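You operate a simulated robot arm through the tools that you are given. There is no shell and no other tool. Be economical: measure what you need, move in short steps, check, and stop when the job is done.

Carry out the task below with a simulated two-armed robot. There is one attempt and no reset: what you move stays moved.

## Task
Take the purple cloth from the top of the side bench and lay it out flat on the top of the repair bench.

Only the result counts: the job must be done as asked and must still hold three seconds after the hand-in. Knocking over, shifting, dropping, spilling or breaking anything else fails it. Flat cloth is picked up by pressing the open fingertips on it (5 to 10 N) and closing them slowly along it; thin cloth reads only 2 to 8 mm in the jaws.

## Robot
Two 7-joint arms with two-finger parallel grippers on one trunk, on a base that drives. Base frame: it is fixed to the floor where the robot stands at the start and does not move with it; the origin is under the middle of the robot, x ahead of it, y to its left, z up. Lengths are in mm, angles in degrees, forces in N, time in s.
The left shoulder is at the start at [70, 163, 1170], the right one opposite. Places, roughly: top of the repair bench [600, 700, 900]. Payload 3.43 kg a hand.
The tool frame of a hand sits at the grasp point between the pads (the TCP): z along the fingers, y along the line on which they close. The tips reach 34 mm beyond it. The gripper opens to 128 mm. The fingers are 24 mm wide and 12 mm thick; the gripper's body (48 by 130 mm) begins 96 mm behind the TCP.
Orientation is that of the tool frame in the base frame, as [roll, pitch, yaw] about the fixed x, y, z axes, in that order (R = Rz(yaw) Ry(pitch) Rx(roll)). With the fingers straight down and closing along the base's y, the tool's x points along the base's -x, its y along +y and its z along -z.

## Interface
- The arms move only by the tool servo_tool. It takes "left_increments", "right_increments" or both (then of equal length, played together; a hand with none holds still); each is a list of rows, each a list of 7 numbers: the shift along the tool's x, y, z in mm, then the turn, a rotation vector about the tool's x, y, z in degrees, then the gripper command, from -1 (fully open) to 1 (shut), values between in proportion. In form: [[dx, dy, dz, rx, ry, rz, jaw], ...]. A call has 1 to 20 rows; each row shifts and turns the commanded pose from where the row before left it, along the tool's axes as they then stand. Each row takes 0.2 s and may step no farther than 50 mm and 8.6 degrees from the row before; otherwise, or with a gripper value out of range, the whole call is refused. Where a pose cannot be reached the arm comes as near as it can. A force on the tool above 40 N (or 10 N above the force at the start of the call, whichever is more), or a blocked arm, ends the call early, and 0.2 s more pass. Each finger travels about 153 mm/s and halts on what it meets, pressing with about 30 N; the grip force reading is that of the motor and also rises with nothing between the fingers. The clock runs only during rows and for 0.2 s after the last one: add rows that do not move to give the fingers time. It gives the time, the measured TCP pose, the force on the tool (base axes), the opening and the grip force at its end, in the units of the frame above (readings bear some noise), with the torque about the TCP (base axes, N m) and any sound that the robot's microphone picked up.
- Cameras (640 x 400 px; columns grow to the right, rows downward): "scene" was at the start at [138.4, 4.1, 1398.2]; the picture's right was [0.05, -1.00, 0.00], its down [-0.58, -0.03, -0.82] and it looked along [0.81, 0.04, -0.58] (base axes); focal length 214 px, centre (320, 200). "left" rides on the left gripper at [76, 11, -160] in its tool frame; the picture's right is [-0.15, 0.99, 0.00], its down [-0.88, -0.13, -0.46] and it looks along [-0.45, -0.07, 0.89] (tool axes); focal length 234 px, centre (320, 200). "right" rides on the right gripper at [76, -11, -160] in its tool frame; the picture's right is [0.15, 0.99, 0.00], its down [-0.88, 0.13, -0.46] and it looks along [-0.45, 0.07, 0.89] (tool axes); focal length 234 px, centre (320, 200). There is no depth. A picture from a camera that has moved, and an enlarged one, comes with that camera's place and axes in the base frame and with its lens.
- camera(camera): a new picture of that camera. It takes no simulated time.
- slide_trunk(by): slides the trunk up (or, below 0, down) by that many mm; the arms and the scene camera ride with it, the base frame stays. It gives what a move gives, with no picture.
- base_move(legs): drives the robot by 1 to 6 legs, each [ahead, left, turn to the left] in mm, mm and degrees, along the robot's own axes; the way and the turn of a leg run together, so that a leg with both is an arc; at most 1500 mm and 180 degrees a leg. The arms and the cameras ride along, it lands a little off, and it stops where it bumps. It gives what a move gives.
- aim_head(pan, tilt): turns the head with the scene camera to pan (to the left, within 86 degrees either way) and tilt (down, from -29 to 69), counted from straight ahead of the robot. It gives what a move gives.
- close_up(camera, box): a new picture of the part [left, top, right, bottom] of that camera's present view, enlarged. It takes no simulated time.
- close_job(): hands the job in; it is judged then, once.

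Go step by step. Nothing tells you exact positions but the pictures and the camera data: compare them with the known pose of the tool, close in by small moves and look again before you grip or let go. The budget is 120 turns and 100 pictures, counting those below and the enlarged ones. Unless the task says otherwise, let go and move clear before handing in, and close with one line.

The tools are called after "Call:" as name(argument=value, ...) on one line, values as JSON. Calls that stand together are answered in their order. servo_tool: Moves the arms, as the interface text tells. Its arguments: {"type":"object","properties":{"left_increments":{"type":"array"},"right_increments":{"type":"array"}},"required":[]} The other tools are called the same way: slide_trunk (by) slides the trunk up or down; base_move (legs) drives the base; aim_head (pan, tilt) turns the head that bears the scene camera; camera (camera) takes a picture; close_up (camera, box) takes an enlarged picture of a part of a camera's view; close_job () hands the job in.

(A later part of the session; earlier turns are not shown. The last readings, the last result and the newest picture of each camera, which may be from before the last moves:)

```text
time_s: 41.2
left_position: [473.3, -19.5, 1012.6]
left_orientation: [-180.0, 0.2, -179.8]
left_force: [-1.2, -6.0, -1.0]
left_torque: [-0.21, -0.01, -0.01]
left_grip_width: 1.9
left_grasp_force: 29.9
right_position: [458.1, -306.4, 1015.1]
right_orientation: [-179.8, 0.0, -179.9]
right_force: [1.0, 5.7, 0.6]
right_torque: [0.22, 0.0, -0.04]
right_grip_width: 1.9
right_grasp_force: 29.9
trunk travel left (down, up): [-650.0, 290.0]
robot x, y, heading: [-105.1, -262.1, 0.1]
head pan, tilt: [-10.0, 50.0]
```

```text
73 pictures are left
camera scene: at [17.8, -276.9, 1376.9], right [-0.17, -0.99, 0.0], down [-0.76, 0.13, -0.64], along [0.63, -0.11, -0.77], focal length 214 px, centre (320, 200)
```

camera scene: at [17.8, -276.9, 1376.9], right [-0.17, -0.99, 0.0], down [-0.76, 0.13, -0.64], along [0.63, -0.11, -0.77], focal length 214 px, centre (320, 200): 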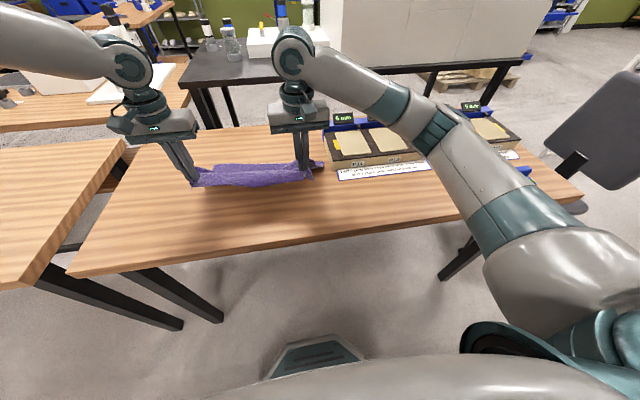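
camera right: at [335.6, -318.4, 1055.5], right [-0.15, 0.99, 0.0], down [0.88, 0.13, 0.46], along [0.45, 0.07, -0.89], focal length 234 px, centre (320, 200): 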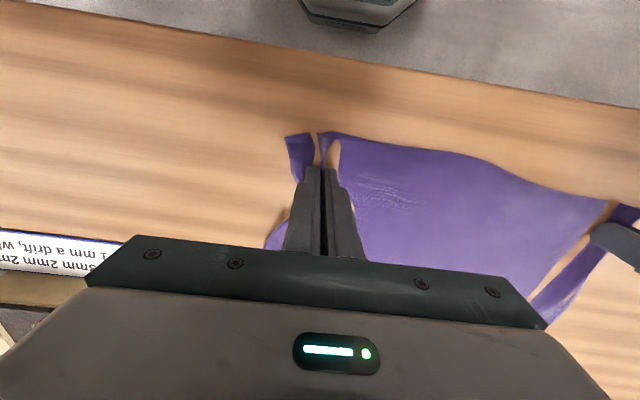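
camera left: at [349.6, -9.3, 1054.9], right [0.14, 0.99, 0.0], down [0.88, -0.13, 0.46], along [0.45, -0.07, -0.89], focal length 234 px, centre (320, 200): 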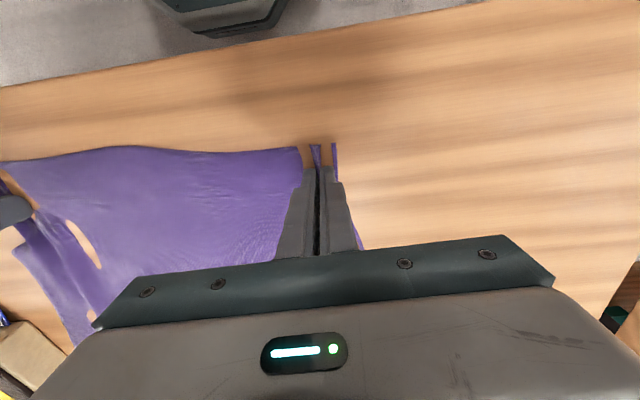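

The cloth is taut between the hands. I'll raise the trunk to hang it clear of the bench.

Call:
slide_trunk(by=285)

Call:
camera(camera="scene")

```text
time_s: 44.1
left_position: [472.8, -19.7, 1297.0]
left_orientation: [180.0, 0.1, -179.8]
left_force: [-1.1, -5.5, 0.3]
left_torque: [-0.2, 0.04, -0.01]
left_grip_width: 2.1
left_grasp_force: 29.9
right_position: [459.1, -306.4, 1298.1]
right_orientation: [-179.9, -0.1, -179.9]
right_force: [-0.3, 5.3, -0.6]
right_torque: [0.19, -0.05, -0.09]
right_grip_width: 1.6
right_grasp_force: 30.3
trunk travel left (down, up): [-935.0, 5.0]
robot x, y, heading: [-113.6, -262.9, 0.0]
head pan, tilt: [-10.0, 50.0]
```

```text
72 pictures are left
camera scene: at [17.8, -276.7, 1661.9], right [-0.17, -0.99, 0.0], down [-0.76, 0.13, -0.64], along [0.63, -0.11, -0.77], focal length 214 px, centre (320, 200)
```

scene: 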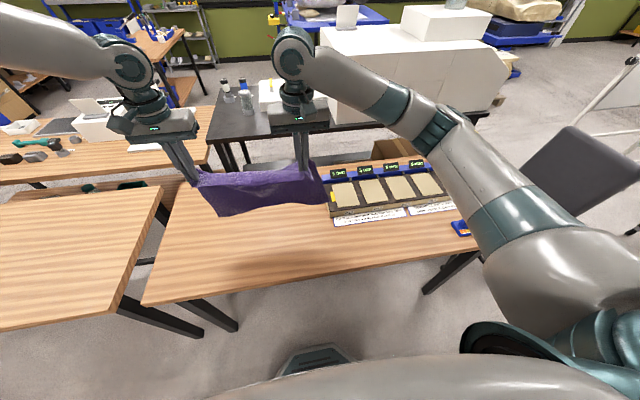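

Call:
aim_head(pan=0, tilt=40)

Call:
close_up(camera="scene", box=[160, 80, 480, 280])

Call:
camera(camera="left")

```text
time_s: 44.8
left_position: [471.9, -19.8, 1297.8]
left_orientation: [-180.0, 0.2, -179.8]
left_force: [0.0, -4.4, -0.1]
left_torque: [-0.19, 0.02, 0.03]
left_grip_width: 2.1
left_grasp_force: 29.9
right_position: [458.8, -307.0, 1299.7]
right_orientation: [-179.8, 0.0, -179.9]
right_force: [0.6, 6.0, 0.3]
right_torque: [0.2, 0.04, -0.05]
right_grip_width: 2.1
right_grasp_force: 29.9
trunk travel left (down, up): [-935.0, 5.0]
robot x, y, heading: [-110.1, -262.9, 0.1]
head pan, tilt: [0.0, 40.0]
```

```text
2.00 times, centred on (320, 180) of scene
camera zoom: at [27.0, -263.4, 1676.1], right [0.0, -1.0, 0.0], down [-0.64, 0.0, -0.77], along [0.77, 0.0, -0.64], focal length 429 px, centre (320, 240)
```

zoom: 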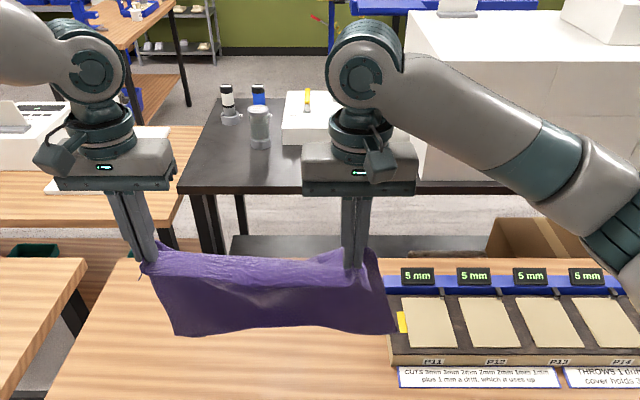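

```text
70 pictures are left
camera left: at [397.0, -8.1, 1457.2], right [0.14, 0.99, 0.0], down [0.88, -0.13, 0.46], along [0.45, -0.07, -0.89], focal length 234 px, centre (320, 200)
```

left: 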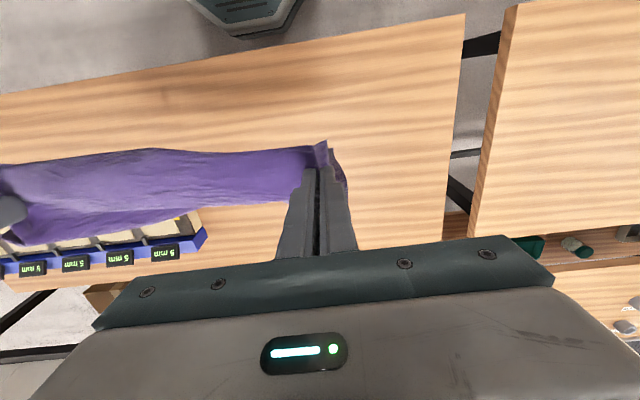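

The cloth hangs freely, about 260 mm long and well above both benches. I'll drive left to face the repair bench.

Call:
base_move(legs=[[0, 820, 0]])

Call:
camera(camera="scene")

Call:
camera(camera="left")

Call:
camera(camera="right")

```text
time_s: 49.2
left_position: [474.7, 809.4, 1297.7]
left_orientation: [179.9, 0.0, 179.7]
left_force: [-0.9, -6.1, -0.1]
left_torque: [-0.18, 0.04, -0.01]
left_grip_width: 1.8
left_grasp_force: 30.0
right_position: [458.9, 522.8, 1298.9]
right_orientation: [-179.9, -0.1, 179.8]
right_force: [0.7, 6.5, -0.6]
right_torque: [0.22, 0.01, -0.06]
right_grip_width: 2.2
right_grasp_force: 30.3
trunk travel left (down, up): [-935.0, 5.0]
robot x, y, heading: [-109.9, 568.5, 0.0]
head pan, tilt: [0.0, 40.0]
```

```text
69 pictures are left
camera scene: at [27.4, 569.1, 1676.1], right [0.0, -1.0, 0.0], down [-0.64, 0.0, -0.77], along [0.77, 0.0, -0.64], focal length 214 px, centre (320, 200)
```

scene: 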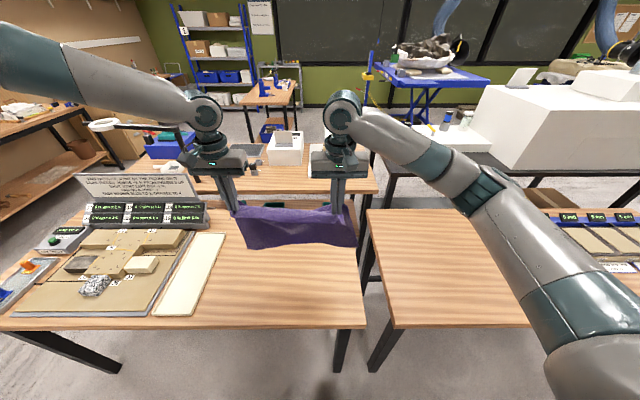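

```text
68 pictures are left
camera left: at [399.2, 821.9, 1457.5], right [0.15, 0.99, 0.0], down [0.88, -0.13, 0.46], along [0.45, -0.07, -0.89], focal length 234 px, centre (320, 200)
```

left: 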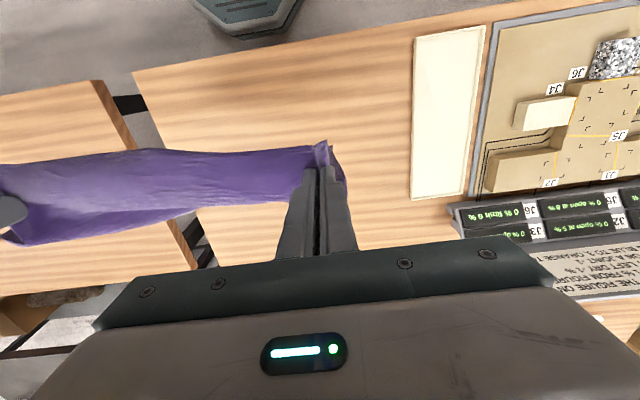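

```text
67 pictures are left
camera right: at [382.5, 512.0, 1460.1], right [-0.14, 0.99, 0.0], down [0.88, 0.13, 0.46], along [0.45, 0.06, -0.89], focal length 234 px, centre (320, 200)
```

right: 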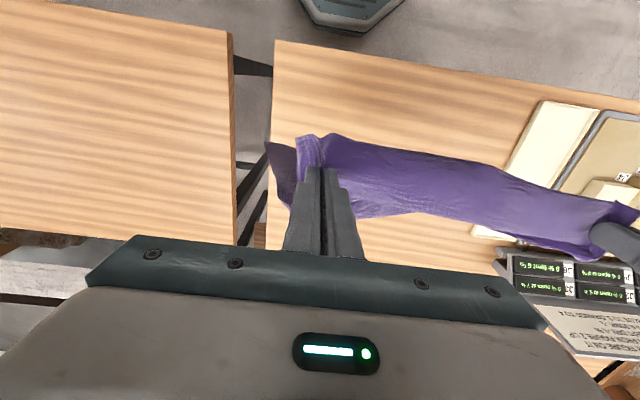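

The free area on the repair bench runs from about y 420 to 1025, with its surface near z 900. I'll drive forward and a bit left, then extend the arms so the hanging cloth is over the far part of the bench.

Call:
base_move(legs=[[105, 48, 0]])

Call:
servo_tool(left_increments=[[-15, 0, 0, 0, 0, 0, 1], [-20, 0, 0, 0, 0, 0, 1], [-20, 0, 0, 0, 0, 0, 1], [-20, 0, 0, 0, 0, 0, 1], [-15, 0, 0, 0, 0, 0, 1], [0, 0, 0, 0, 0, 0, 1], [0, 0, 0, 0, 0, 0, 1]], right_increments=[[-18, 0, 0, 0, 0, 0, 1], [-23, 0, 0, 0, 0, 0, 1], [-23, 0, 0, 0, 0, 0, 1], [-22, 0, 0, 0, 0, 0, 1], [-18, 0, 0, 0, 0, 0, 1], [0, 0, 0, 0, 0, 0, 1], [0, 0, 0, 0, 0, 0, 1]])

Call:
slide_trunk(by=-70)

Call:
camera(camera="scene")

Call:
camera(camera="left")

```text
time_s: 50.4
left_position: [573.9, 855.0, 1300.0]
left_orientation: [179.9, 0.2, 179.7]
left_force: [-1.4, -5.5, 0.1]
left_torque: [-0.14, -0.03, 0.0]
left_grip_width: 1.8
left_grasp_force: 29.7
right_position: [558.9, 568.6, 1301.9]
right_orientation: [-179.9, 0.2, 179.8]
right_force: [0.4, 4.9, 0.6]
right_torque: [0.19, -0.09, -0.04]
right_grip_width: 2.2
right_grasp_force: 30.2
trunk travel left (down, up): [-935.0, 5.0]
robot x, y, heading: [-4.7, 618.2, -0.1]
head pan, tilt: [0.0, 40.0]
```

```text
time_s: 52.0
left_position: [669.3, 856.6, 1297.3]
left_orientation: [-179.9, 0.1, 179.7]
left_force: [-0.5, -2.5, -1.0]
left_torque: [-0.07, -0.01, 0.04]
left_grip_width: 2.0
left_grasp_force: 29.7
right_position: [665.1, 571.3, 1300.0]
right_orientation: [-179.8, 0.0, 179.7]
right_force: [-0.1, 2.7, 0.8]
right_torque: [0.1, -0.03, -0.01]
right_grip_width: 2.0
right_grasp_force: 29.8
trunk travel left (down, up): [-935.0, 5.0]
robot x, y, heading: [-2.8, 618.3, -0.4]
head pan, tilt: [0.0, 40.0]
```

```text
time_s: 53.1
left_position: [669.5, 857.1, 1228.8]
left_orientation: [-179.9, 0.1, 179.7]
left_force: [0.2, -2.4, -0.2]
left_torque: [-0.1, -0.02, 0.02]
left_grip_width: 1.9
left_grasp_force: 29.9
right_position: [666.5, 570.4, 1230.5]
right_orientation: [-179.8, 0.0, 179.7]
right_force: [0.0, 3.9, -0.3]
right_torque: [0.08, 0.02, -0.01]
right_grip_width: 2.1
right_grasp_force: 29.9
trunk travel left (down, up): [-865.0, 75.0]
robot x, y, heading: [-4.4, 620.8, -0.3]
head pan, tilt: [0.0, 40.0]
```

```text
66 pictures are left
camera scene: at [130.5, 617.8, 1606.2], right [-0.01, -1.0, 0.0], down [-0.64, 0.0, -0.77], along [0.77, 0.0, -0.64], focal length 214 px, centre (320, 200)
```

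scene: 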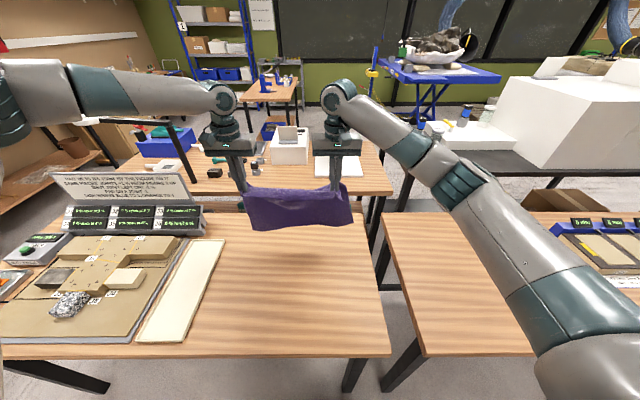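

```text
65 pictures are left
camera left: at [592.7, 868.6, 1388.1], right [0.15, 0.99, 0.0], down [0.88, -0.14, 0.46], along [0.45, -0.07, -0.89], focal length 234 px, centre (320, 200)
```

left: 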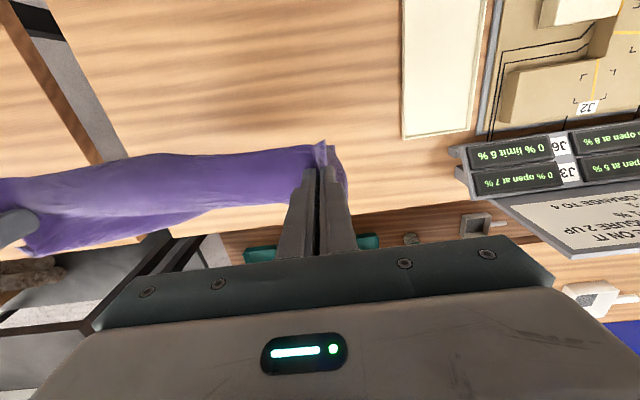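

The cloth's bottom edge is about 90 mm above the bench. I'll lower the trunk until it nearly touches.

Call:
slide_trunk(by=-75)

Call:
close_up(camera="scene", box=[160, 140, 420, 300])

```text
time_s: 54.2
left_position: [668.2, 855.9, 1154.9]
left_orientation: [-179.9, 0.1, 179.7]
left_force: [0.0, -2.5, 0.0]
left_torque: [-0.11, 0.02, -0.01]
left_grip_width: 2.1
left_grasp_force: 29.8
right_position: [666.0, 570.1, 1154.4]
right_orientation: [-179.9, 0.0, 179.7]
right_force: [-0.7, 2.5, 0.4]
right_torque: [0.08, 0.02, -0.01]
right_grip_width: 1.9
right_grasp_force: 30.2
trunk travel left (down, up): [-790.0, 150.0]
robot x, y, heading: [-5.7, 623.3, -0.3]
head pan, tilt: [0.0, 40.0]
```

```text
2.46 times, centred on (290, 220) of scene
camera zoom: at [130.7, 617.8, 1531.2], right [-0.01, -1.0, 0.0], down [-0.64, 0.0, -0.77], along [0.77, 0.0, -0.64], focal length 528 px, centre (394, 151)
```

zoom: 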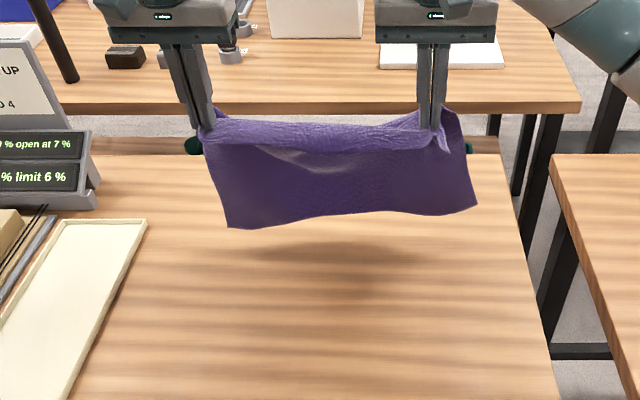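

Call:
slide_trunk(by=-25)

Call:
close_up(camera="scene", box=[160, 140, 420, 300])

Call:
camera(camera="right")

```text
time_s: 55.0
left_position: [668.3, 857.0, 1128.9]
left_orientation: [-179.8, 0.1, 179.7]
left_force: [-1.3, -3.7, 0.6]
left_torque: [-0.12, -0.01, -0.02]
left_grip_width: 1.9
left_grasp_force: 30.1
right_position: [665.2, 570.8, 1129.7]
right_orientation: [-179.8, 0.1, 179.7]
right_force: [0.4, 3.6, -0.8]
right_torque: [0.12, -0.03, 0.0]
right_grip_width: 1.9
right_grasp_force: 30.1
trunk travel left (down, up): [-765.0, 175.0]
robot x, y, heading: [-2.7, 618.5, -0.3]
head pan, tilt: [0.0, 40.0]
```

```text
2.46 times, centred on (290, 220) of scene
camera zoom: at [130.3, 617.8, 1506.2], right [-0.01, -1.0, 0.0], down [-0.64, 0.0, -0.77], along [0.77, 0.0, -0.64], focal length 528 px, centre (394, 151)
```

zoom: 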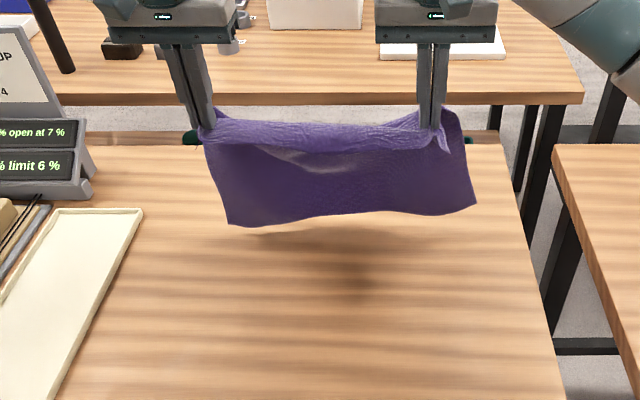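

```text
62 pictures are left
camera right: at [589.1, 559.5, 1290.6], right [-0.14, 0.99, 0.0], down [0.88, 0.13, 0.46], along [0.45, 0.06, -0.89], focal length 234 px, centre (320, 200)
```

right: 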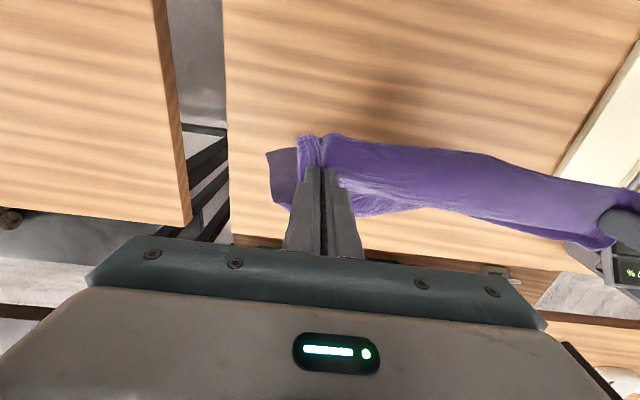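

Call:
slide_trunk(by=-30)

Call:
close_up(camera="scene", box=[160, 140, 420, 300])

```text
time_s: 55.7
left_position: [669.3, 856.1, 1098.8]
left_orientation: [-179.9, 0.3, 179.8]
left_force: [0.1, -2.6, -0.4]
left_torque: [-0.13, 0.0, 0.02]
left_grip_width: 2.2
left_grasp_force: 30.0
right_position: [664.6, 570.1, 1101.0]
right_orientation: [-179.9, 0.2, 179.6]
right_force: [0.1, 3.4, 0.0]
right_torque: [0.1, 0.01, -0.02]
right_grip_width: 1.8
right_grasp_force: 30.3
trunk travel left (down, up): [-735.0, 205.0]
robot x, y, heading: [-3.7, 615.9, -0.5]
head pan, tilt: [0.0, 40.0]
```

```text
2.46 times, centred on (290, 220) of scene
camera zoom: at [130.0, 617.7, 1476.2], right [-0.01, -1.0, 0.0], down [-0.64, 0.0, -0.77], along [0.77, 0.0, -0.64], focal length 528 px, centre (394, 151)
```

zoom: 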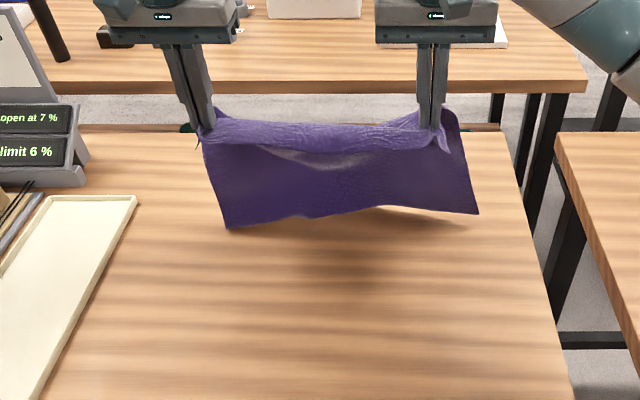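

The bottom edge is now meeting the bench. I'll lay the cloth by alternately lowering the trunk and backing the base.

Call:
slide_trunk(by=-20)

Call:
base_move(legs=[[-40, 0, 0]])

Call:
slide_trunk(by=-25)

Call:
close_up(camera="scene", box=[160, 140, 420, 300])

Call:
camera(camera="right")

```text
time_s: 56.4
left_position: [667.8, 856.8, 1078.3]
left_orientation: [180.0, 0.2, 179.7]
left_force: [-0.2, -2.7, -0.1]
left_torque: [-0.15, -0.01, 0.0]
left_grip_width: 2.1
left_grasp_force: 30.3
right_position: [665.9, 569.2, 1080.6]
right_orientation: [-179.8, 0.1, 179.6]
right_force: [0.2, 3.5, 0.6]
right_torque: [0.1, -0.04, 0.0]
right_grip_width: 2.1
right_grasp_force: 30.3
trunk travel left (down, up): [-715.0, 225.0]
robot x, y, heading: [-1.3, 618.5, -0.4]
head pan, tilt: [0.0, 40.0]
```

```text
time_s: 57.2
left_position: [632.5, 856.3, 1075.1]
left_orientation: [180.0, -0.1, 179.6]
left_force: [-0.5, -2.7, -0.3]
left_torque: [-0.1, 0.05, 0.04]
left_grip_width: 1.9
left_grasp_force: 30.4
right_position: [630.3, 570.8, 1077.1]
right_orientation: [-179.9, -0.2, 179.6]
right_force: [0.8, 3.1, -1.6]
right_torque: [0.09, 0.05, -0.03]
right_grip_width: 1.9
right_grasp_force: 30.5
trunk travel left (down, up): [-715.0, 225.0]
robot x, y, heading: [-46.6, 615.7, -0.7]
head pan, tilt: [0.0, 40.0]
```

```text
time_s: 58.0
left_position: [628.5, 855.1, 1053.6]
left_orientation: [-179.9, 0.3, 179.6]
left_force: [-0.5, -1.8, 0.4]
left_torque: [-0.07, -0.04, -0.02]
left_grip_width: 1.7
left_grasp_force: 29.3
right_position: [624.7, 570.2, 1055.5]
right_orientation: [-179.9, 0.0, 179.7]
right_force: [-0.4, 2.8, -0.7]
right_torque: [0.07, -0.03, 0.0]
right_grip_width: 2.1
right_grasp_force: 30.1
trunk travel left (down, up): [-690.0, 250.0]
robot x, y, heading: [-43.4, 618.7, -0.2]
head pan, tilt: [0.0, 40.0]
```

```text
2.46 times, centred on (290, 220) of scene
camera zoom: at [89.8, 617.8, 1431.4], right [-0.01, -1.0, 0.0], down [-0.64, 0.0, -0.77], along [0.77, 0.0, -0.64], focal length 528 px, centre (394, 151)
```

zoom: 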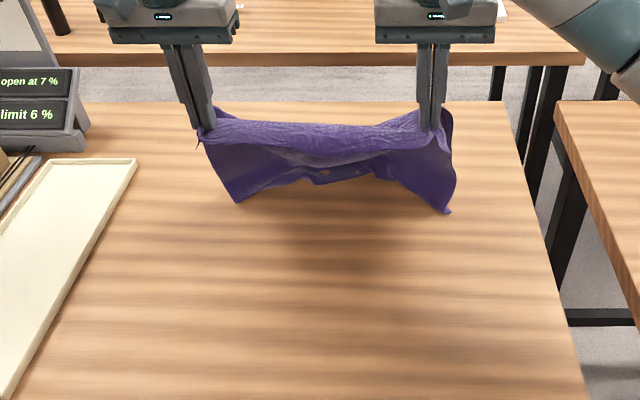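

```text
59 pictures are left
camera right: at [548.9, 559.4, 1216.2], right [-0.14, 0.99, 0.0], down [0.88, 0.13, 0.46], along [0.45, 0.06, -0.89], focal length 234 px, centre (320, 200)
```

right: 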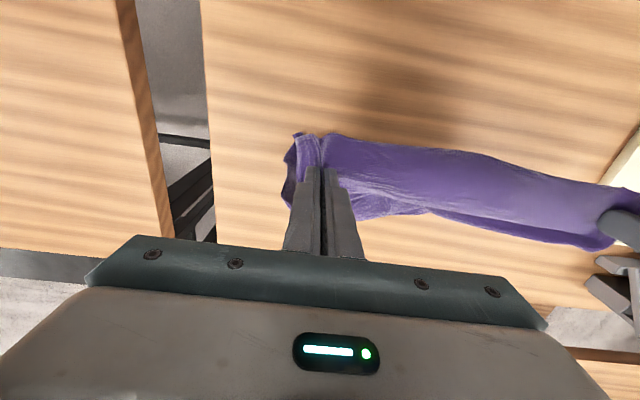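

The corners are sliding toward the robot while the middle goes back. I'll pull back further at this height so the whole cloth trails forward by friction.

Call:
base_move(legs=[[-80, 0, 0]])

Call:
close_up(camera="scene", box=[160, 140, 420, 300])

Call:
camera(camera="left")

```text
time_s: 59.0
left_position: [551.0, 857.0, 1053.6]
left_orientation: [-180.0, 0.1, 179.7]
left_force: [-1.0, -2.5, 0.5]
left_torque: [-0.1, -0.02, 0.02]
left_grip_width: 1.9
left_grasp_force: 30.0
right_position: [549.2, 572.0, 1054.0]
right_orientation: [-179.8, 0.0, 179.6]
right_force: [0.4, 2.7, 0.4]
right_torque: [0.13, -0.01, -0.02]
right_grip_width: 1.9
right_grasp_force: 29.8
trunk travel left (down, up): [-690.0, 250.0]
robot x, y, heading: [-128.4, 622.0, -0.4]
head pan, tilt: [0.0, 40.0]
```

```text
2.46 times, centred on (290, 220) of scene
camera zoom: at [13.3, 618.4, 1431.0], right [0.0, -1.0, 0.0], down [-0.64, 0.0, -0.77], along [0.77, 0.0, -0.64], focal length 528 px, centre (394, 151)
```

zoom: 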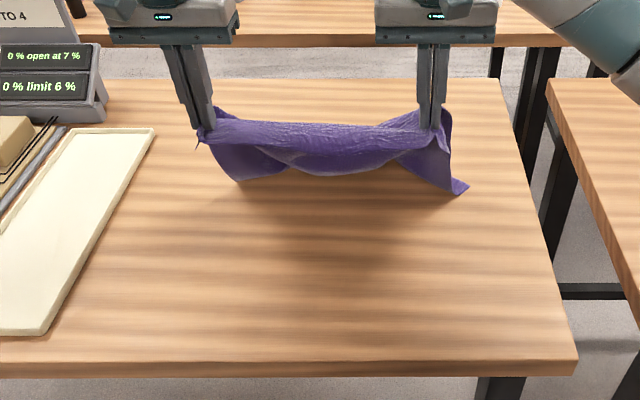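

```text
57 pictures are left
camera left: at [475.2, 869.4, 1212.1], right [0.15, 0.99, 0.0], down [0.88, -0.13, 0.46], along [0.45, -0.07, -0.89], focal length 234 px, centre (320, 200)
```

left: 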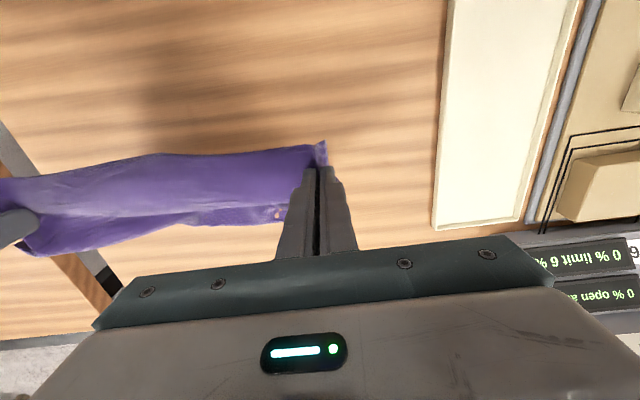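

Call:
slide_trunk(by=-30)

Call:
base_move(legs=[[-40, 0, 0]])

Call:
slide_trunk(by=-25)

Call:
base_move(legs=[[-30, 0, 0]])

Call:
close_up(camera="scene", box=[160, 140, 420, 300])

Call:
camera(camera="left")

Call:
camera(camera="right")

```text
time_s: 59.8
left_position: [550.0, 857.2, 1024.2]
left_orientation: [-180.0, 0.2, 179.7]
left_force: [-0.5, -2.0, 0.8]
left_torque: [-0.07, -0.03, 0.02]
left_grip_width: 1.9
left_grasp_force: 29.9
right_position: [546.7, 572.3, 1025.9]
right_orientation: [-179.9, 0.2, 179.7]
right_force: [-0.8, 2.2, -0.6]
right_torque: [0.07, -0.01, 0.0]
right_grip_width: 2.2
right_grasp_force: 30.1
trunk travel left (down, up): [-660.0, 280.0]
robot x, y, heading: [-119.9, 618.2, -0.3]
head pan, tilt: [0.0, 40.0]
```

```text
time_s: 60.6
left_position: [512.8, 857.9, 1021.8]
left_orientation: [180.0, -0.1, 179.7]
left_force: [0.1, -2.8, -1.0]
left_torque: [-0.12, 0.02, -0.02]
left_grip_width: 2.1
left_grasp_force: 29.7
right_position: [511.6, 572.3, 1023.2]
right_orientation: [-179.7, -0.3, 179.7]
right_force: [0.3, 2.4, -0.3]
right_torque: [0.11, 0.06, -0.01]
right_grip_width: 2.1
right_grasp_force: 29.9
trunk travel left (down, up): [-660.0, 280.0]
robot x, y, heading: [-160.2, 621.6, -0.1]
head pan, tilt: [0.0, 40.0]
```

```text
time_s: 61.4
left_position: [510.2, 856.4, 999.1]
left_orientation: [-180.0, 0.3, 179.7]
left_force: [0.5, -2.0, 0.2]
left_torque: [-0.09, -0.04, 0.0]
left_grip_width: 2.0
left_grasp_force: 30.2
right_position: [508.0, 572.3, 999.9]
right_orientation: [-179.9, 0.1, 179.7]
right_force: [-0.8, 2.5, -0.1]
right_torque: [0.07, 0.0, -0.02]
right_grip_width: 2.1
right_grasp_force: 30.3
trunk travel left (down, up): [-635.0, 305.0]
robot x, y, heading: [-159.6, 615.6, -0.3]
head pan, tilt: [0.0, 40.0]
```

```text
time_s: 62.2
left_position: [484.8, 857.9, 995.5]
left_orientation: [180.0, 0.0, 179.8]
left_force: [-0.3, -2.8, -0.9]
left_torque: [-0.11, 0.05, 0.02]
left_grip_width: 2.0
left_grasp_force: 29.7
right_position: [483.0, 571.9, 996.0]
right_orientation: [-179.8, -0.2, 179.8]
right_force: [0.8, 2.2, 0.7]
right_torque: [0.1, 0.01, -0.03]
right_grip_width: 2.0
right_grasp_force: 30.1
trunk travel left (down, up): [-635.0, 305.0]
robot x, y, heading: [-192.3, 622.6, -0.3]
head pan, tilt: [0.0, 40.0]
```

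```text
2.46 times, centred on (290, 220) of scene
camera zoom: at [-52.0, 618.9, 1375.5], right [0.0, -1.0, 0.0], down [-0.65, 0.0, -0.76], along [0.76, 0.0, -0.65], focal length 528 px, centre (394, 151)
```

zoom: 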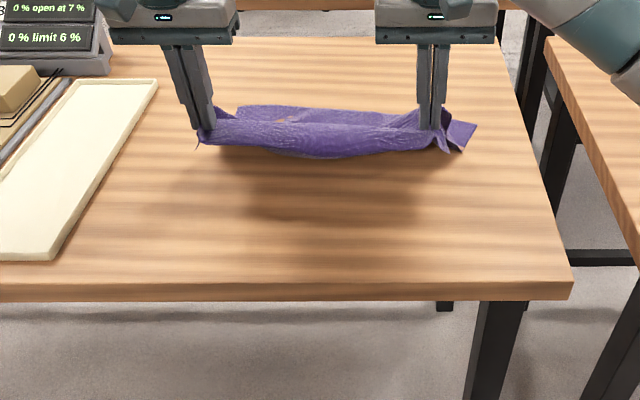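

```text
55 pictures are left
camera left: at [409.5, 869.7, 1154.9], right [0.15, 0.99, 0.0], down [0.88, -0.13, 0.45], along [0.45, -0.07, -0.89], focal length 234 px, centre (320, 200)
```

left: 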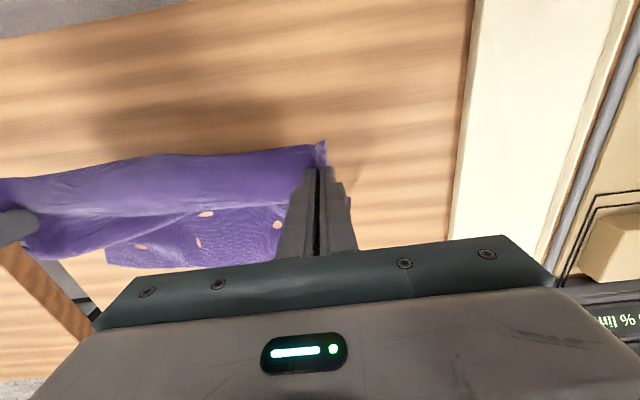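

```text
54 pictures are left
camera right: at [406.5, 561.0, 1157.6], right [-0.14, 0.99, 0.0], down [0.88, 0.13, 0.45], along [0.45, 0.06, -0.89], focal length 234 px, centre (320, 200)
```

right: 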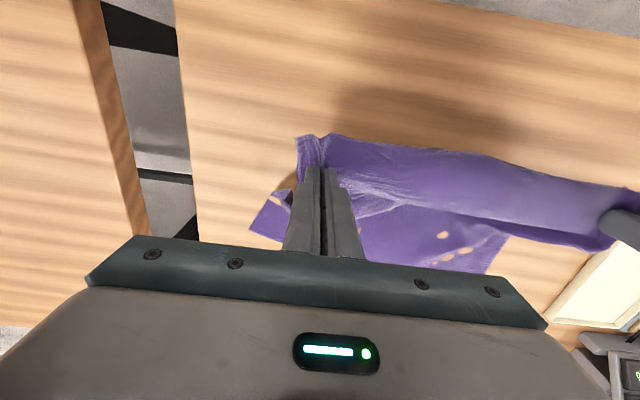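

The cloth now trails forward flat. I'll continue lowering and backing.

Call:
slide_trunk(by=-15)

Call:
base_move(legs=[[-30, 0, 0]])

Call:
slide_trunk(by=-12)

Call:
base_move(legs=[[-25, 0, 0]])

Call:
close_up(camera="scene", box=[160, 140, 420, 300])

Call:
camera(camera="right")

Call:
camera(camera="left")

```text
time_s: 62.8
left_position: [482.6, 857.9, 983.4]
left_orientation: [-179.9, 0.1, 179.6]
left_force: [-0.7, -2.0, -0.1]
left_torque: [-0.08, -0.07, -0.01]
left_grip_width: 2.0
left_grasp_force: 29.6
right_position: [478.3, 572.5, 984.0]
right_orientation: [-179.8, 0.0, 179.7]
right_force: [-0.1, 2.4, -1.0]
right_torque: [0.1, -0.08, 0.0]
right_grip_width: 2.1
right_grasp_force: 29.8
trunk travel left (down, up): [-620.0, 320.0]
robot x, y, heading: [-188.7, 619.1, -0.4]
head pan, tilt: [0.0, 40.0]
```

```text
time_s: 63.7
left_position: [454.2, 856.5, 980.7]
left_orientation: [-180.0, 0.0, 179.7]
left_force: [0.2, -3.3, 0.2]
left_torque: [-0.14, 0.01, -0.01]
left_grip_width: 2.2
left_grasp_force: 30.3
right_position: [452.0, 570.9, 980.7]
right_orientation: [-179.7, -0.2, 179.8]
right_force: [0.6, 2.7, 0.0]
right_torque: [0.1, 0.01, -0.01]
right_grip_width: 1.8
right_grasp_force: 29.9
trunk travel left (down, up): [-620.0, 320.0]
robot x, y, heading: [-222.7, 621.3, -0.3]
head pan, tilt: [0.0, 40.0]
```

```text
time_s: 64.3
left_position: [452.2, 857.4, 970.6]
left_orientation: [-179.9, 0.1, 179.8]
left_force: [-1.1, -2.5, -0.5]
left_torque: [-0.09, -0.01, 0.0]
left_grip_width: 2.1
left_grasp_force: 29.8
right_position: [449.6, 571.8, 973.0]
right_orientation: [-179.9, 0.0, 179.7]
right_force: [-0.7, 1.3, 0.6]
right_torque: [0.07, -0.01, 0.05]
right_grip_width: 2.0
right_grasp_force: 30.2
trunk travel left (down, up): [-608.0, 332.0]
robot x, y, heading: [-221.2, 617.2, -0.2]
head pan, tilt: [0.0, 40.0]
```

```text
time_s: 65.1
left_position: [430.8, 856.9, 967.9]
left_orientation: [180.0, -0.1, 179.7]
left_force: [0.1, -3.3, 0.1]
left_torque: [-0.1, 0.05, 0.03]
left_grip_width: 2.0
left_grasp_force: 30.3
right_position: [428.8, 571.2, 969.7]
right_orientation: [-179.7, -0.2, 179.7]
right_force: [0.8, 3.0, 0.3]
right_torque: [0.08, 0.03, -0.01]
right_grip_width: 2.0
right_grasp_force: 29.4
trunk travel left (down, up): [-608.0, 332.0]
robot x, y, heading: [-241.3, 621.2, -0.2]
head pan, tilt: [0.0, 40.0]
```

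```text
2.46 times, centred on (290, 220) of scene
camera zoom: at [-106.0, 619.1, 1348.7], right [0.0, -1.0, 0.0], down [-0.64, 0.0, -0.76], along [0.76, 0.0, -0.64], focal length 528 px, centre (394, 151)
```

zoom: 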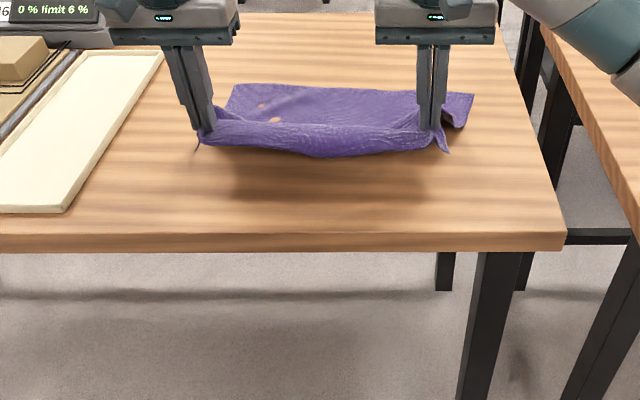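

```text
52 pictures are left
camera right: at [352.7, 561.0, 1130.5], right [-0.14, 0.99, 0.0], down [0.88, 0.13, 0.45], along [0.45, 0.06, -0.89], focal length 234 px, centre (320, 200)
```

right: 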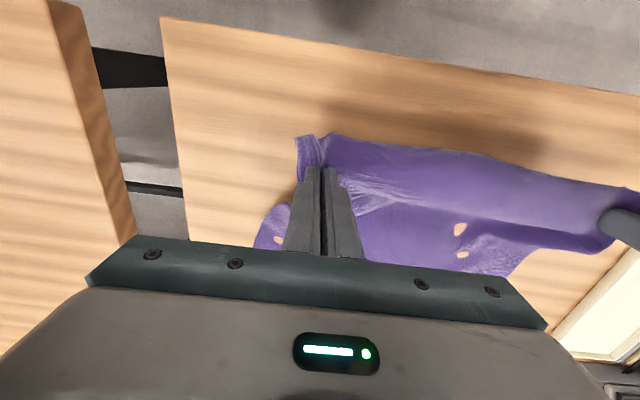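

```text
51 pictures are left
camera left: at [355.8, 869.6, 1127.8], right [0.15, 0.99, 0.0], down [0.88, -0.14, 0.45], along [0.45, -0.07, -0.89], focal length 234 px, centre (320, 200)
```

left: 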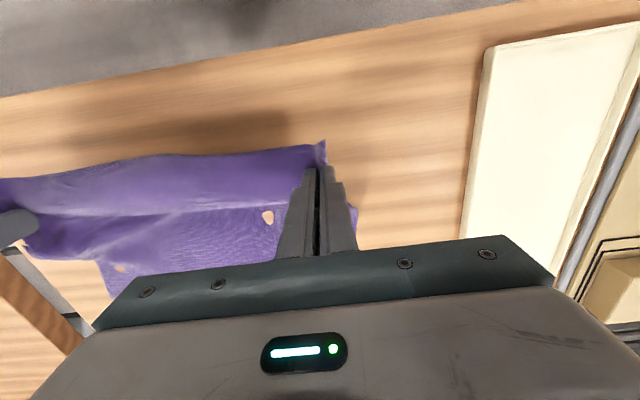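

Call:
base_move(legs=[[-25, 0, 0]])

Call:
servo_tool(left_increments=[[-3, 0, 6, 0, 0, 0, 1], [-3, 0, 6, 0, 0, 0, 1], [-3, 0, 6, 0, 0, 0, 1], [-3, 0, 4, 0, 0, 0, 1], [0, 0, 0, 0, 0, 0, 1], [0, 0, 0, 0, 0, 0, 1]], right_increments=[[-3, 0, 6, 0, 0, 0, 1], [-3, 0, 6, 0, 0, 0, 1], [-3, 0, 6, 0, 0, 0, 1], [-3, 0, 4, 0, 0, 0, 1], [0, 0, 0, 0, 0, 0, 1], [0, 0, 0, 0, 0, 0, 1]])

Call:
close_up(camera="scene", box=[160, 140, 420, 300])

```text
time_s: 65.9
left_position: [404.9, 857.2, 968.3]
left_orientation: [-179.9, -0.1, 179.7]
left_force: [0.0, -3.1, -0.4]
left_torque: [-0.1, 0.04, -0.05]
left_grip_width: 1.9
left_grasp_force: 30.0
right_position: [405.4, 571.1, 969.3]
right_orientation: [-179.7, -0.1, 179.6]
right_force: [0.3, 3.5, -0.2]
right_torque: [0.07, -0.02, -0.02]
right_grip_width: 2.2
right_grasp_force: 30.1
trunk travel left (down, up): [-608.0, 332.0]
robot x, y, heading: [-272.1, 619.4, -0.2]
head pan, tilt: [0.0, 40.0]
```

```text
time_s: 67.3
left_position: [410.4, 861.8, 949.4]
left_orientation: [-179.8, 0.1, 179.6]
left_force: [0.8, -6.1, 0.3]
left_torque: [-0.22, 0.0, 0.04]
left_grip_width: 2.1
left_grasp_force: 30.1
left hand out of reach, approached as far as the arm can: row 3, 4
right_position: [415.3, 573.0, 949.2]
right_orientation: [-179.9, -0.2, 179.6]
right_force: [0.0, 6.0, -0.4]
right_torque: [0.23, -0.01, -0.05]
right_grip_width: 1.8
right_grasp_force: 30.0
trunk travel left (down, up): [-608.0, 332.0]
robot x, y, heading: [-269.8, 624.2, -0.4]
head pan, tilt: [0.0, 40.0]
```

```text
2.46 times, centred on (290, 220) of scene
camera zoom: at [-132.9, 619.2, 1349.1], right [-0.01, -1.0, 0.0], down [-0.64, 0.0, -0.77], along [0.77, 0.0, -0.64], focal length 528 px, centre (394, 151)
```

zoom: 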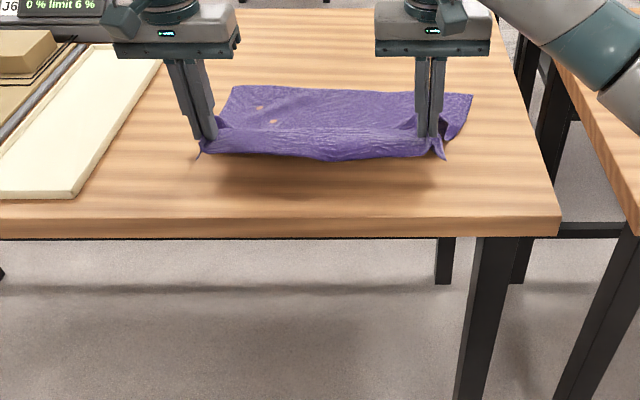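

Call:
slide_trunk(by=-8)

Call:
close_up(camera="scene", box=[160, 140, 420, 300])

Call:
camera(camera="right")

Call:
camera(camera="left")

```text
time_s: 67.8
left_position: [409.5, 861.4, 941.0]
left_orientation: [-180.0, 0.1, 179.6]
left_force: [1.0, -6.2, -0.1]
left_torque: [-0.26, -0.03, 0.01]
left_grip_width: 1.6
left_grasp_force: 30.0
right_position: [414.8, 572.3, 940.7]
right_orientation: [-179.9, 0.0, 179.7]
right_force: [0.3, 7.1, 0.5]
right_torque: [0.25, 0.01, -0.05]
right_grip_width: 2.1
right_grasp_force: 29.9
trunk travel left (down, up): [-600.0, 340.0]
robot x, y, heading: [-267.5, 619.0, -0.4]
head pan, tilt: [0.0, 40.0]
```

```text
2.46 times, centred on (290, 220) of scene
camera zoom: at [-133.2, 619.2, 1341.1], right [-0.01, -1.0, 0.0], down [-0.64, 0.0, -0.77], along [0.77, 0.0, -0.64], focal length 528 px, centre (394, 151)
```

zoom: 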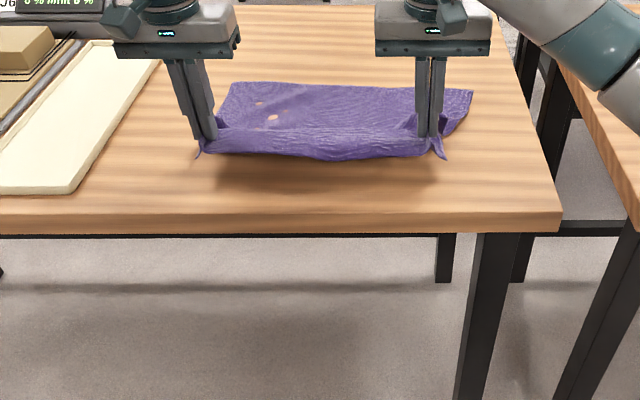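

```text
48 pictures are left
camera right: at [338.4, 562.0, 1102.2], right [-0.14, 0.99, 0.0], down [0.88, 0.13, 0.45], along [0.45, 0.06, -0.89], focal length 234 px, centre (320, 200)
```

right: 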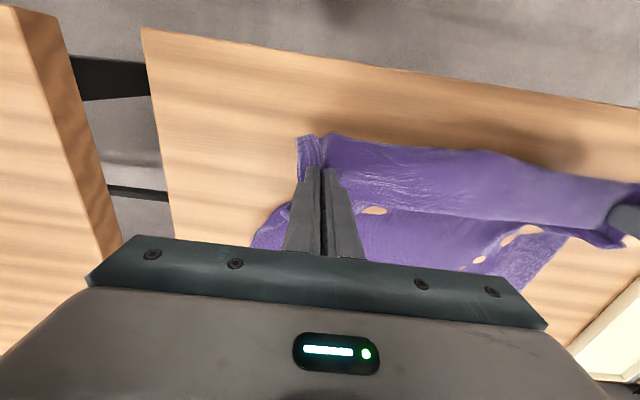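

```text
47 pictures are left
camera left: at [334.1, 874.2, 1101.1], right [0.15, 0.99, 0.0], down [0.88, -0.13, 0.46], along [0.45, -0.07, -0.89], focal length 234 px, centre (320, 200)
```

left: 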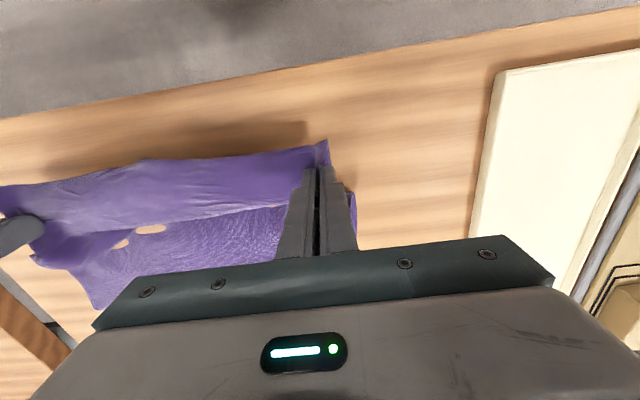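

The shadow shows the hands are still about 45 mm up, so this bench is also near z 860. I'll pull back a bit more and lower.

Call:
base_move(legs=[[-35, 0, 0]])

Call:
slide_trunk(by=-20)

Call:
close_up(camera="scene", box=[160, 140, 420, 300])

Call:
camera(camera="right")

```text
time_s: 68.7
left_position: [374.3, 863.1, 940.7]
left_orientation: [-179.9, 0.0, 179.6]
left_force: [0.3, -7.4, -0.2]
left_torque: [-0.23, 0.0, 0.05]
left_grip_width: 2.0
left_grasp_force: 30.2
right_position: [380.4, 573.4, 940.1]
right_orientation: [-179.8, -0.2, 179.6]
right_force: [0.0, 7.7, 0.3]
right_torque: [0.27, -0.02, -0.04]
right_grip_width: 1.9
right_grasp_force: 30.1
trunk travel left (down, up): [-600.0, 340.0]
robot x, y, heading: [-302.6, 618.4, -0.3]
head pan, tilt: [0.0, 40.0]
```

```text
time_s: 69.4
left_position: [372.8, 861.8, 923.9]
left_orientation: [-179.8, 0.2, 179.6]
left_force: [-0.4, -6.7, 0.7]
left_torque: [-0.25, -0.01, 0.04]
left_grip_width: 2.2
left_grasp_force: 30.0
right_position: [377.8, 573.1, 922.5]
right_orientation: [-179.9, 0.0, 179.7]
right_force: [-0.5, 5.3, 0.7]
right_torque: [0.23, 0.01, -0.05]
right_grip_width: 2.0
right_grasp_force: 30.4
trunk travel left (down, up): [-580.0, 360.0]
robot x, y, heading: [-302.8, 620.5, -0.2]
head pan, tilt: [0.0, 40.0]
```

```text
2.46 times, centred on (290, 220) of scene
camera zoom: at [-169.8, 619.3, 1321.4], right [0.0, -1.0, 0.0], down [-0.64, 0.0, -0.77], along [0.77, 0.0, -0.64], focal length 528 px, centre (394, 151)
```

zoom: 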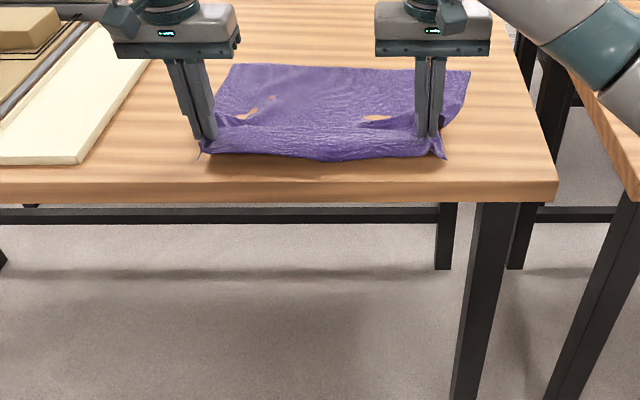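

```text
45 pictures are left
camera right: at [302.1, 562.7, 1083.0], right [-0.14, 0.99, 0.0], down [0.88, 0.13, 0.45], along [0.45, 0.06, -0.89], focal length 234 px, centre (320, 200)
```

right: 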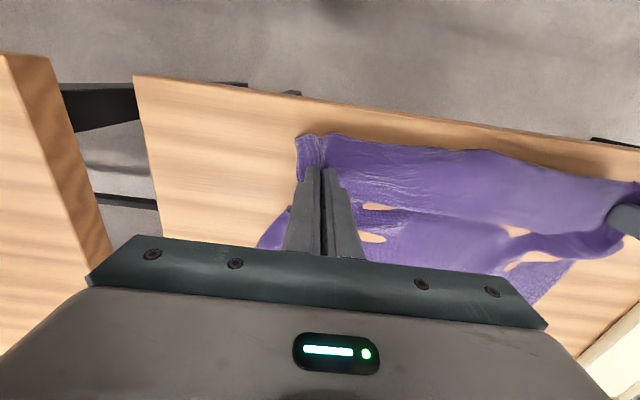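

The bench's front edge is at about x 317. I'll lower almost to the surface.

Call:
slide_trunk(by=-12)

Call:
base_move(legs=[[15, 0, 0]])

Call:
slide_trunk(by=-11)

Call:
close_up(camera="scene", box=[160, 140, 420, 300])

Call:
camera(camera="right")

Call:
camera(camera="left")

```text
time_s: 70.0
left_position: [374.0, 862.4, 909.5]
left_orientation: [-179.8, 0.1, 179.7]
left_force: [-0.1, -7.2, -0.9]
left_torque: [-0.26, -0.01, 0.05]
left_grip_width: 1.9
left_grasp_force: 29.6
right_position: [378.6, 573.4, 910.1]
right_orientation: [-179.9, -0.1, 179.7]
right_force: [-0.7, 6.4, 0.3]
right_torque: [0.24, -0.01, -0.1]
right_grip_width: 1.9
right_grasp_force: 30.7
trunk travel left (down, up): [-568.0, 372.0]
robot x, y, heading: [-303.4, 618.6, -0.3]
head pan, tilt: [0.0, 40.0]
```

```text
time_s: 70.8
left_position: [388.3, 861.3, 911.0]
left_orientation: [-179.8, 0.2, 179.7]
left_force: [-0.4, -6.1, -0.1]
left_torque: [-0.22, -0.03, 0.03]
left_grip_width: 1.9
left_grasp_force: 30.1
right_position: [393.2, 573.3, 909.7]
right_orientation: [-179.8, -0.1, 179.8]
right_force: [0.5, 6.1, -0.8]
right_torque: [0.25, 0.03, -0.08]
right_grip_width: 2.0
right_grasp_force: 29.7
trunk travel left (down, up): [-568.0, 372.0]
robot x, y, heading: [-290.7, 618.7, -0.4]
head pan, tilt: [0.0, 40.0]
```

```text
time_s: 71.3
left_position: [389.1, 861.3, 898.3]
left_orientation: [-179.8, 0.2, 179.7]
left_force: [-0.3, -5.8, 0.4]
left_torque: [-0.18, -0.01, 0.01]
left_grip_width: 2.0
left_grasp_force: 30.3
right_position: [394.3, 573.6, 898.7]
right_orientation: [-179.9, 0.0, 179.7]
right_force: [0.9, 4.9, 0.9]
right_torque: [0.2, -0.01, -0.06]
right_grip_width: 1.9
right_grasp_force: 29.6
trunk travel left (down, up): [-557.0, 383.0]
robot x, y, heading: [-288.2, 624.0, -0.0]
head pan, tilt: [0.0, 40.0]
```

```text
2.46 times, centred on (290, 220) of scene
camera zoom: at [-153.4, 619.3, 1298.1], right [0.0, -1.0, 0.0], down [-0.64, 0.0, -0.77], along [0.77, 0.0, -0.64], focal length 528 px, centre (394, 151)
```

zoom: 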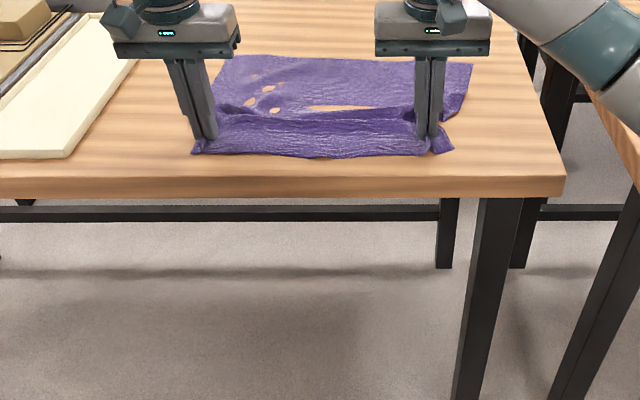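

```text
43 pictures are left
camera right: at [318.0, 562.9, 1059.0], right [-0.14, 0.99, 0.0], down [0.88, 0.13, 0.45], along [0.45, 0.06, -0.89], focal length 234 px, centre (320, 200)
```

right: 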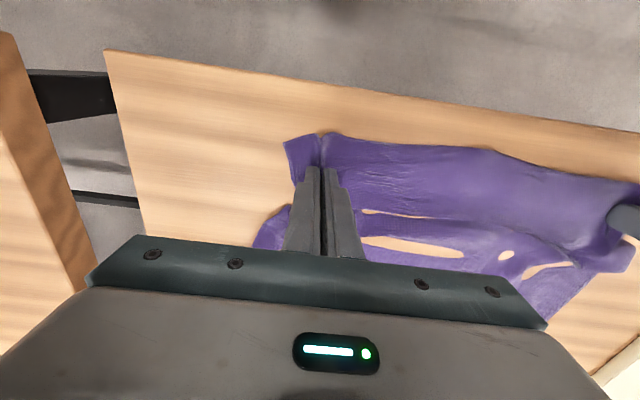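

```text
42 pictures are left
camera left: at [313.5, 874.4, 1058.1], right [0.15, 0.99, 0.0], down [0.88, -0.13, 0.46], along [0.45, -0.07, -0.89], focal length 234 px, centre (320, 200)
```

left: 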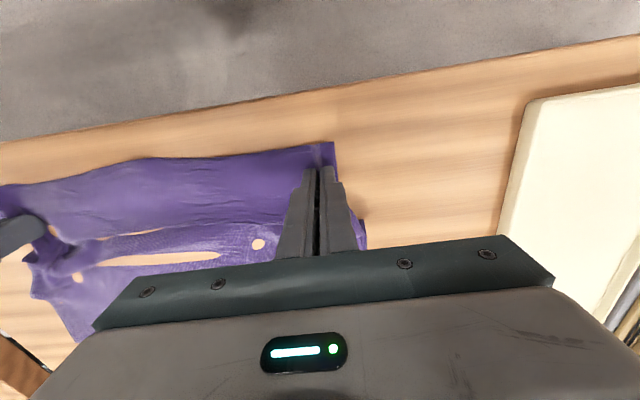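

The front flap has fallen the right way, and only a cross wrinkle remains. I'll pull back about 25 mm at this height to stretch it.

Call:
base_move(legs=[[-25, 0, 0]])

Call:
close_up(camera="scene", box=[160, 140, 420, 300])

Call:
camera(camera="right")

```text
time_s: 72.2
left_position: [364.2, 862.7, 899.1]
left_orientation: [-179.9, 0.1, 179.6]
left_force: [-0.3, -5.9, 0.6]
left_torque: [-0.24, 0.0, 0.01]
left_grip_width: 1.9
left_grasp_force: 29.5
right_position: [368.6, 574.3, 898.4]
right_orientation: [-180.0, -0.1, 179.7]
right_force: [-0.4, 5.6, 0.5]
right_torque: [0.2, 0.0, -0.09]
right_grip_width: 2.0
right_grasp_force: 30.4
trunk travel left (down, up): [-557.0, 383.0]
robot x, y, heading: [-313.1, 616.7, -0.2]
head pan, tilt: [0.0, 40.0]
```

```text
2.46 times, centred on (290, 220) of scene
camera zoom: at [-178.1, 619.6, 1298.0], right [0.0, -1.0, 0.0], down [-0.64, 0.0, -0.77], along [0.77, 0.0, -0.64], focal length 528 px, centre (394, 151)
```

zoom: 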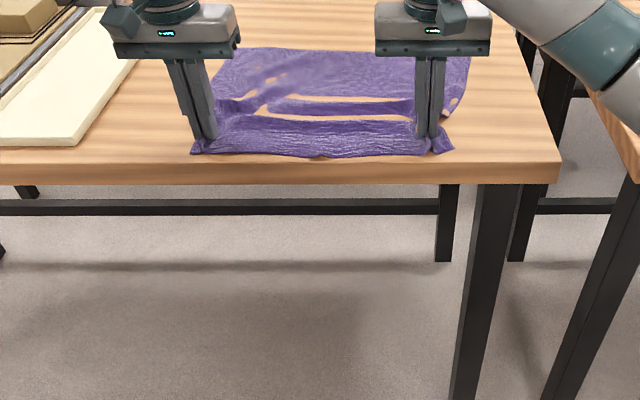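

```text
40 pictures are left
camera right: at [293.4, 562.9, 1058.8], right [-0.14, 0.99, 0.0], down [0.88, 0.13, 0.45], along [0.45, 0.06, -0.89], focal length 234 px, centre (320, 200)
```

right: 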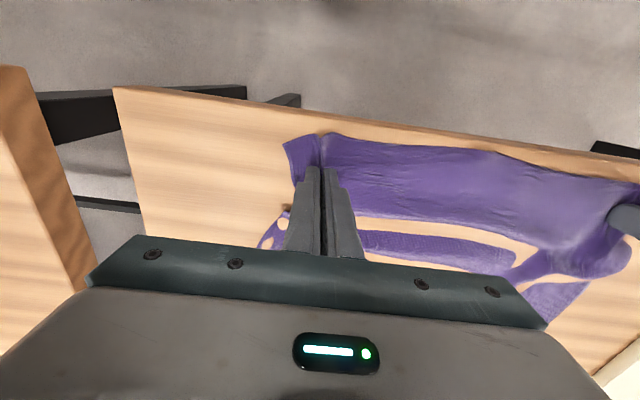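

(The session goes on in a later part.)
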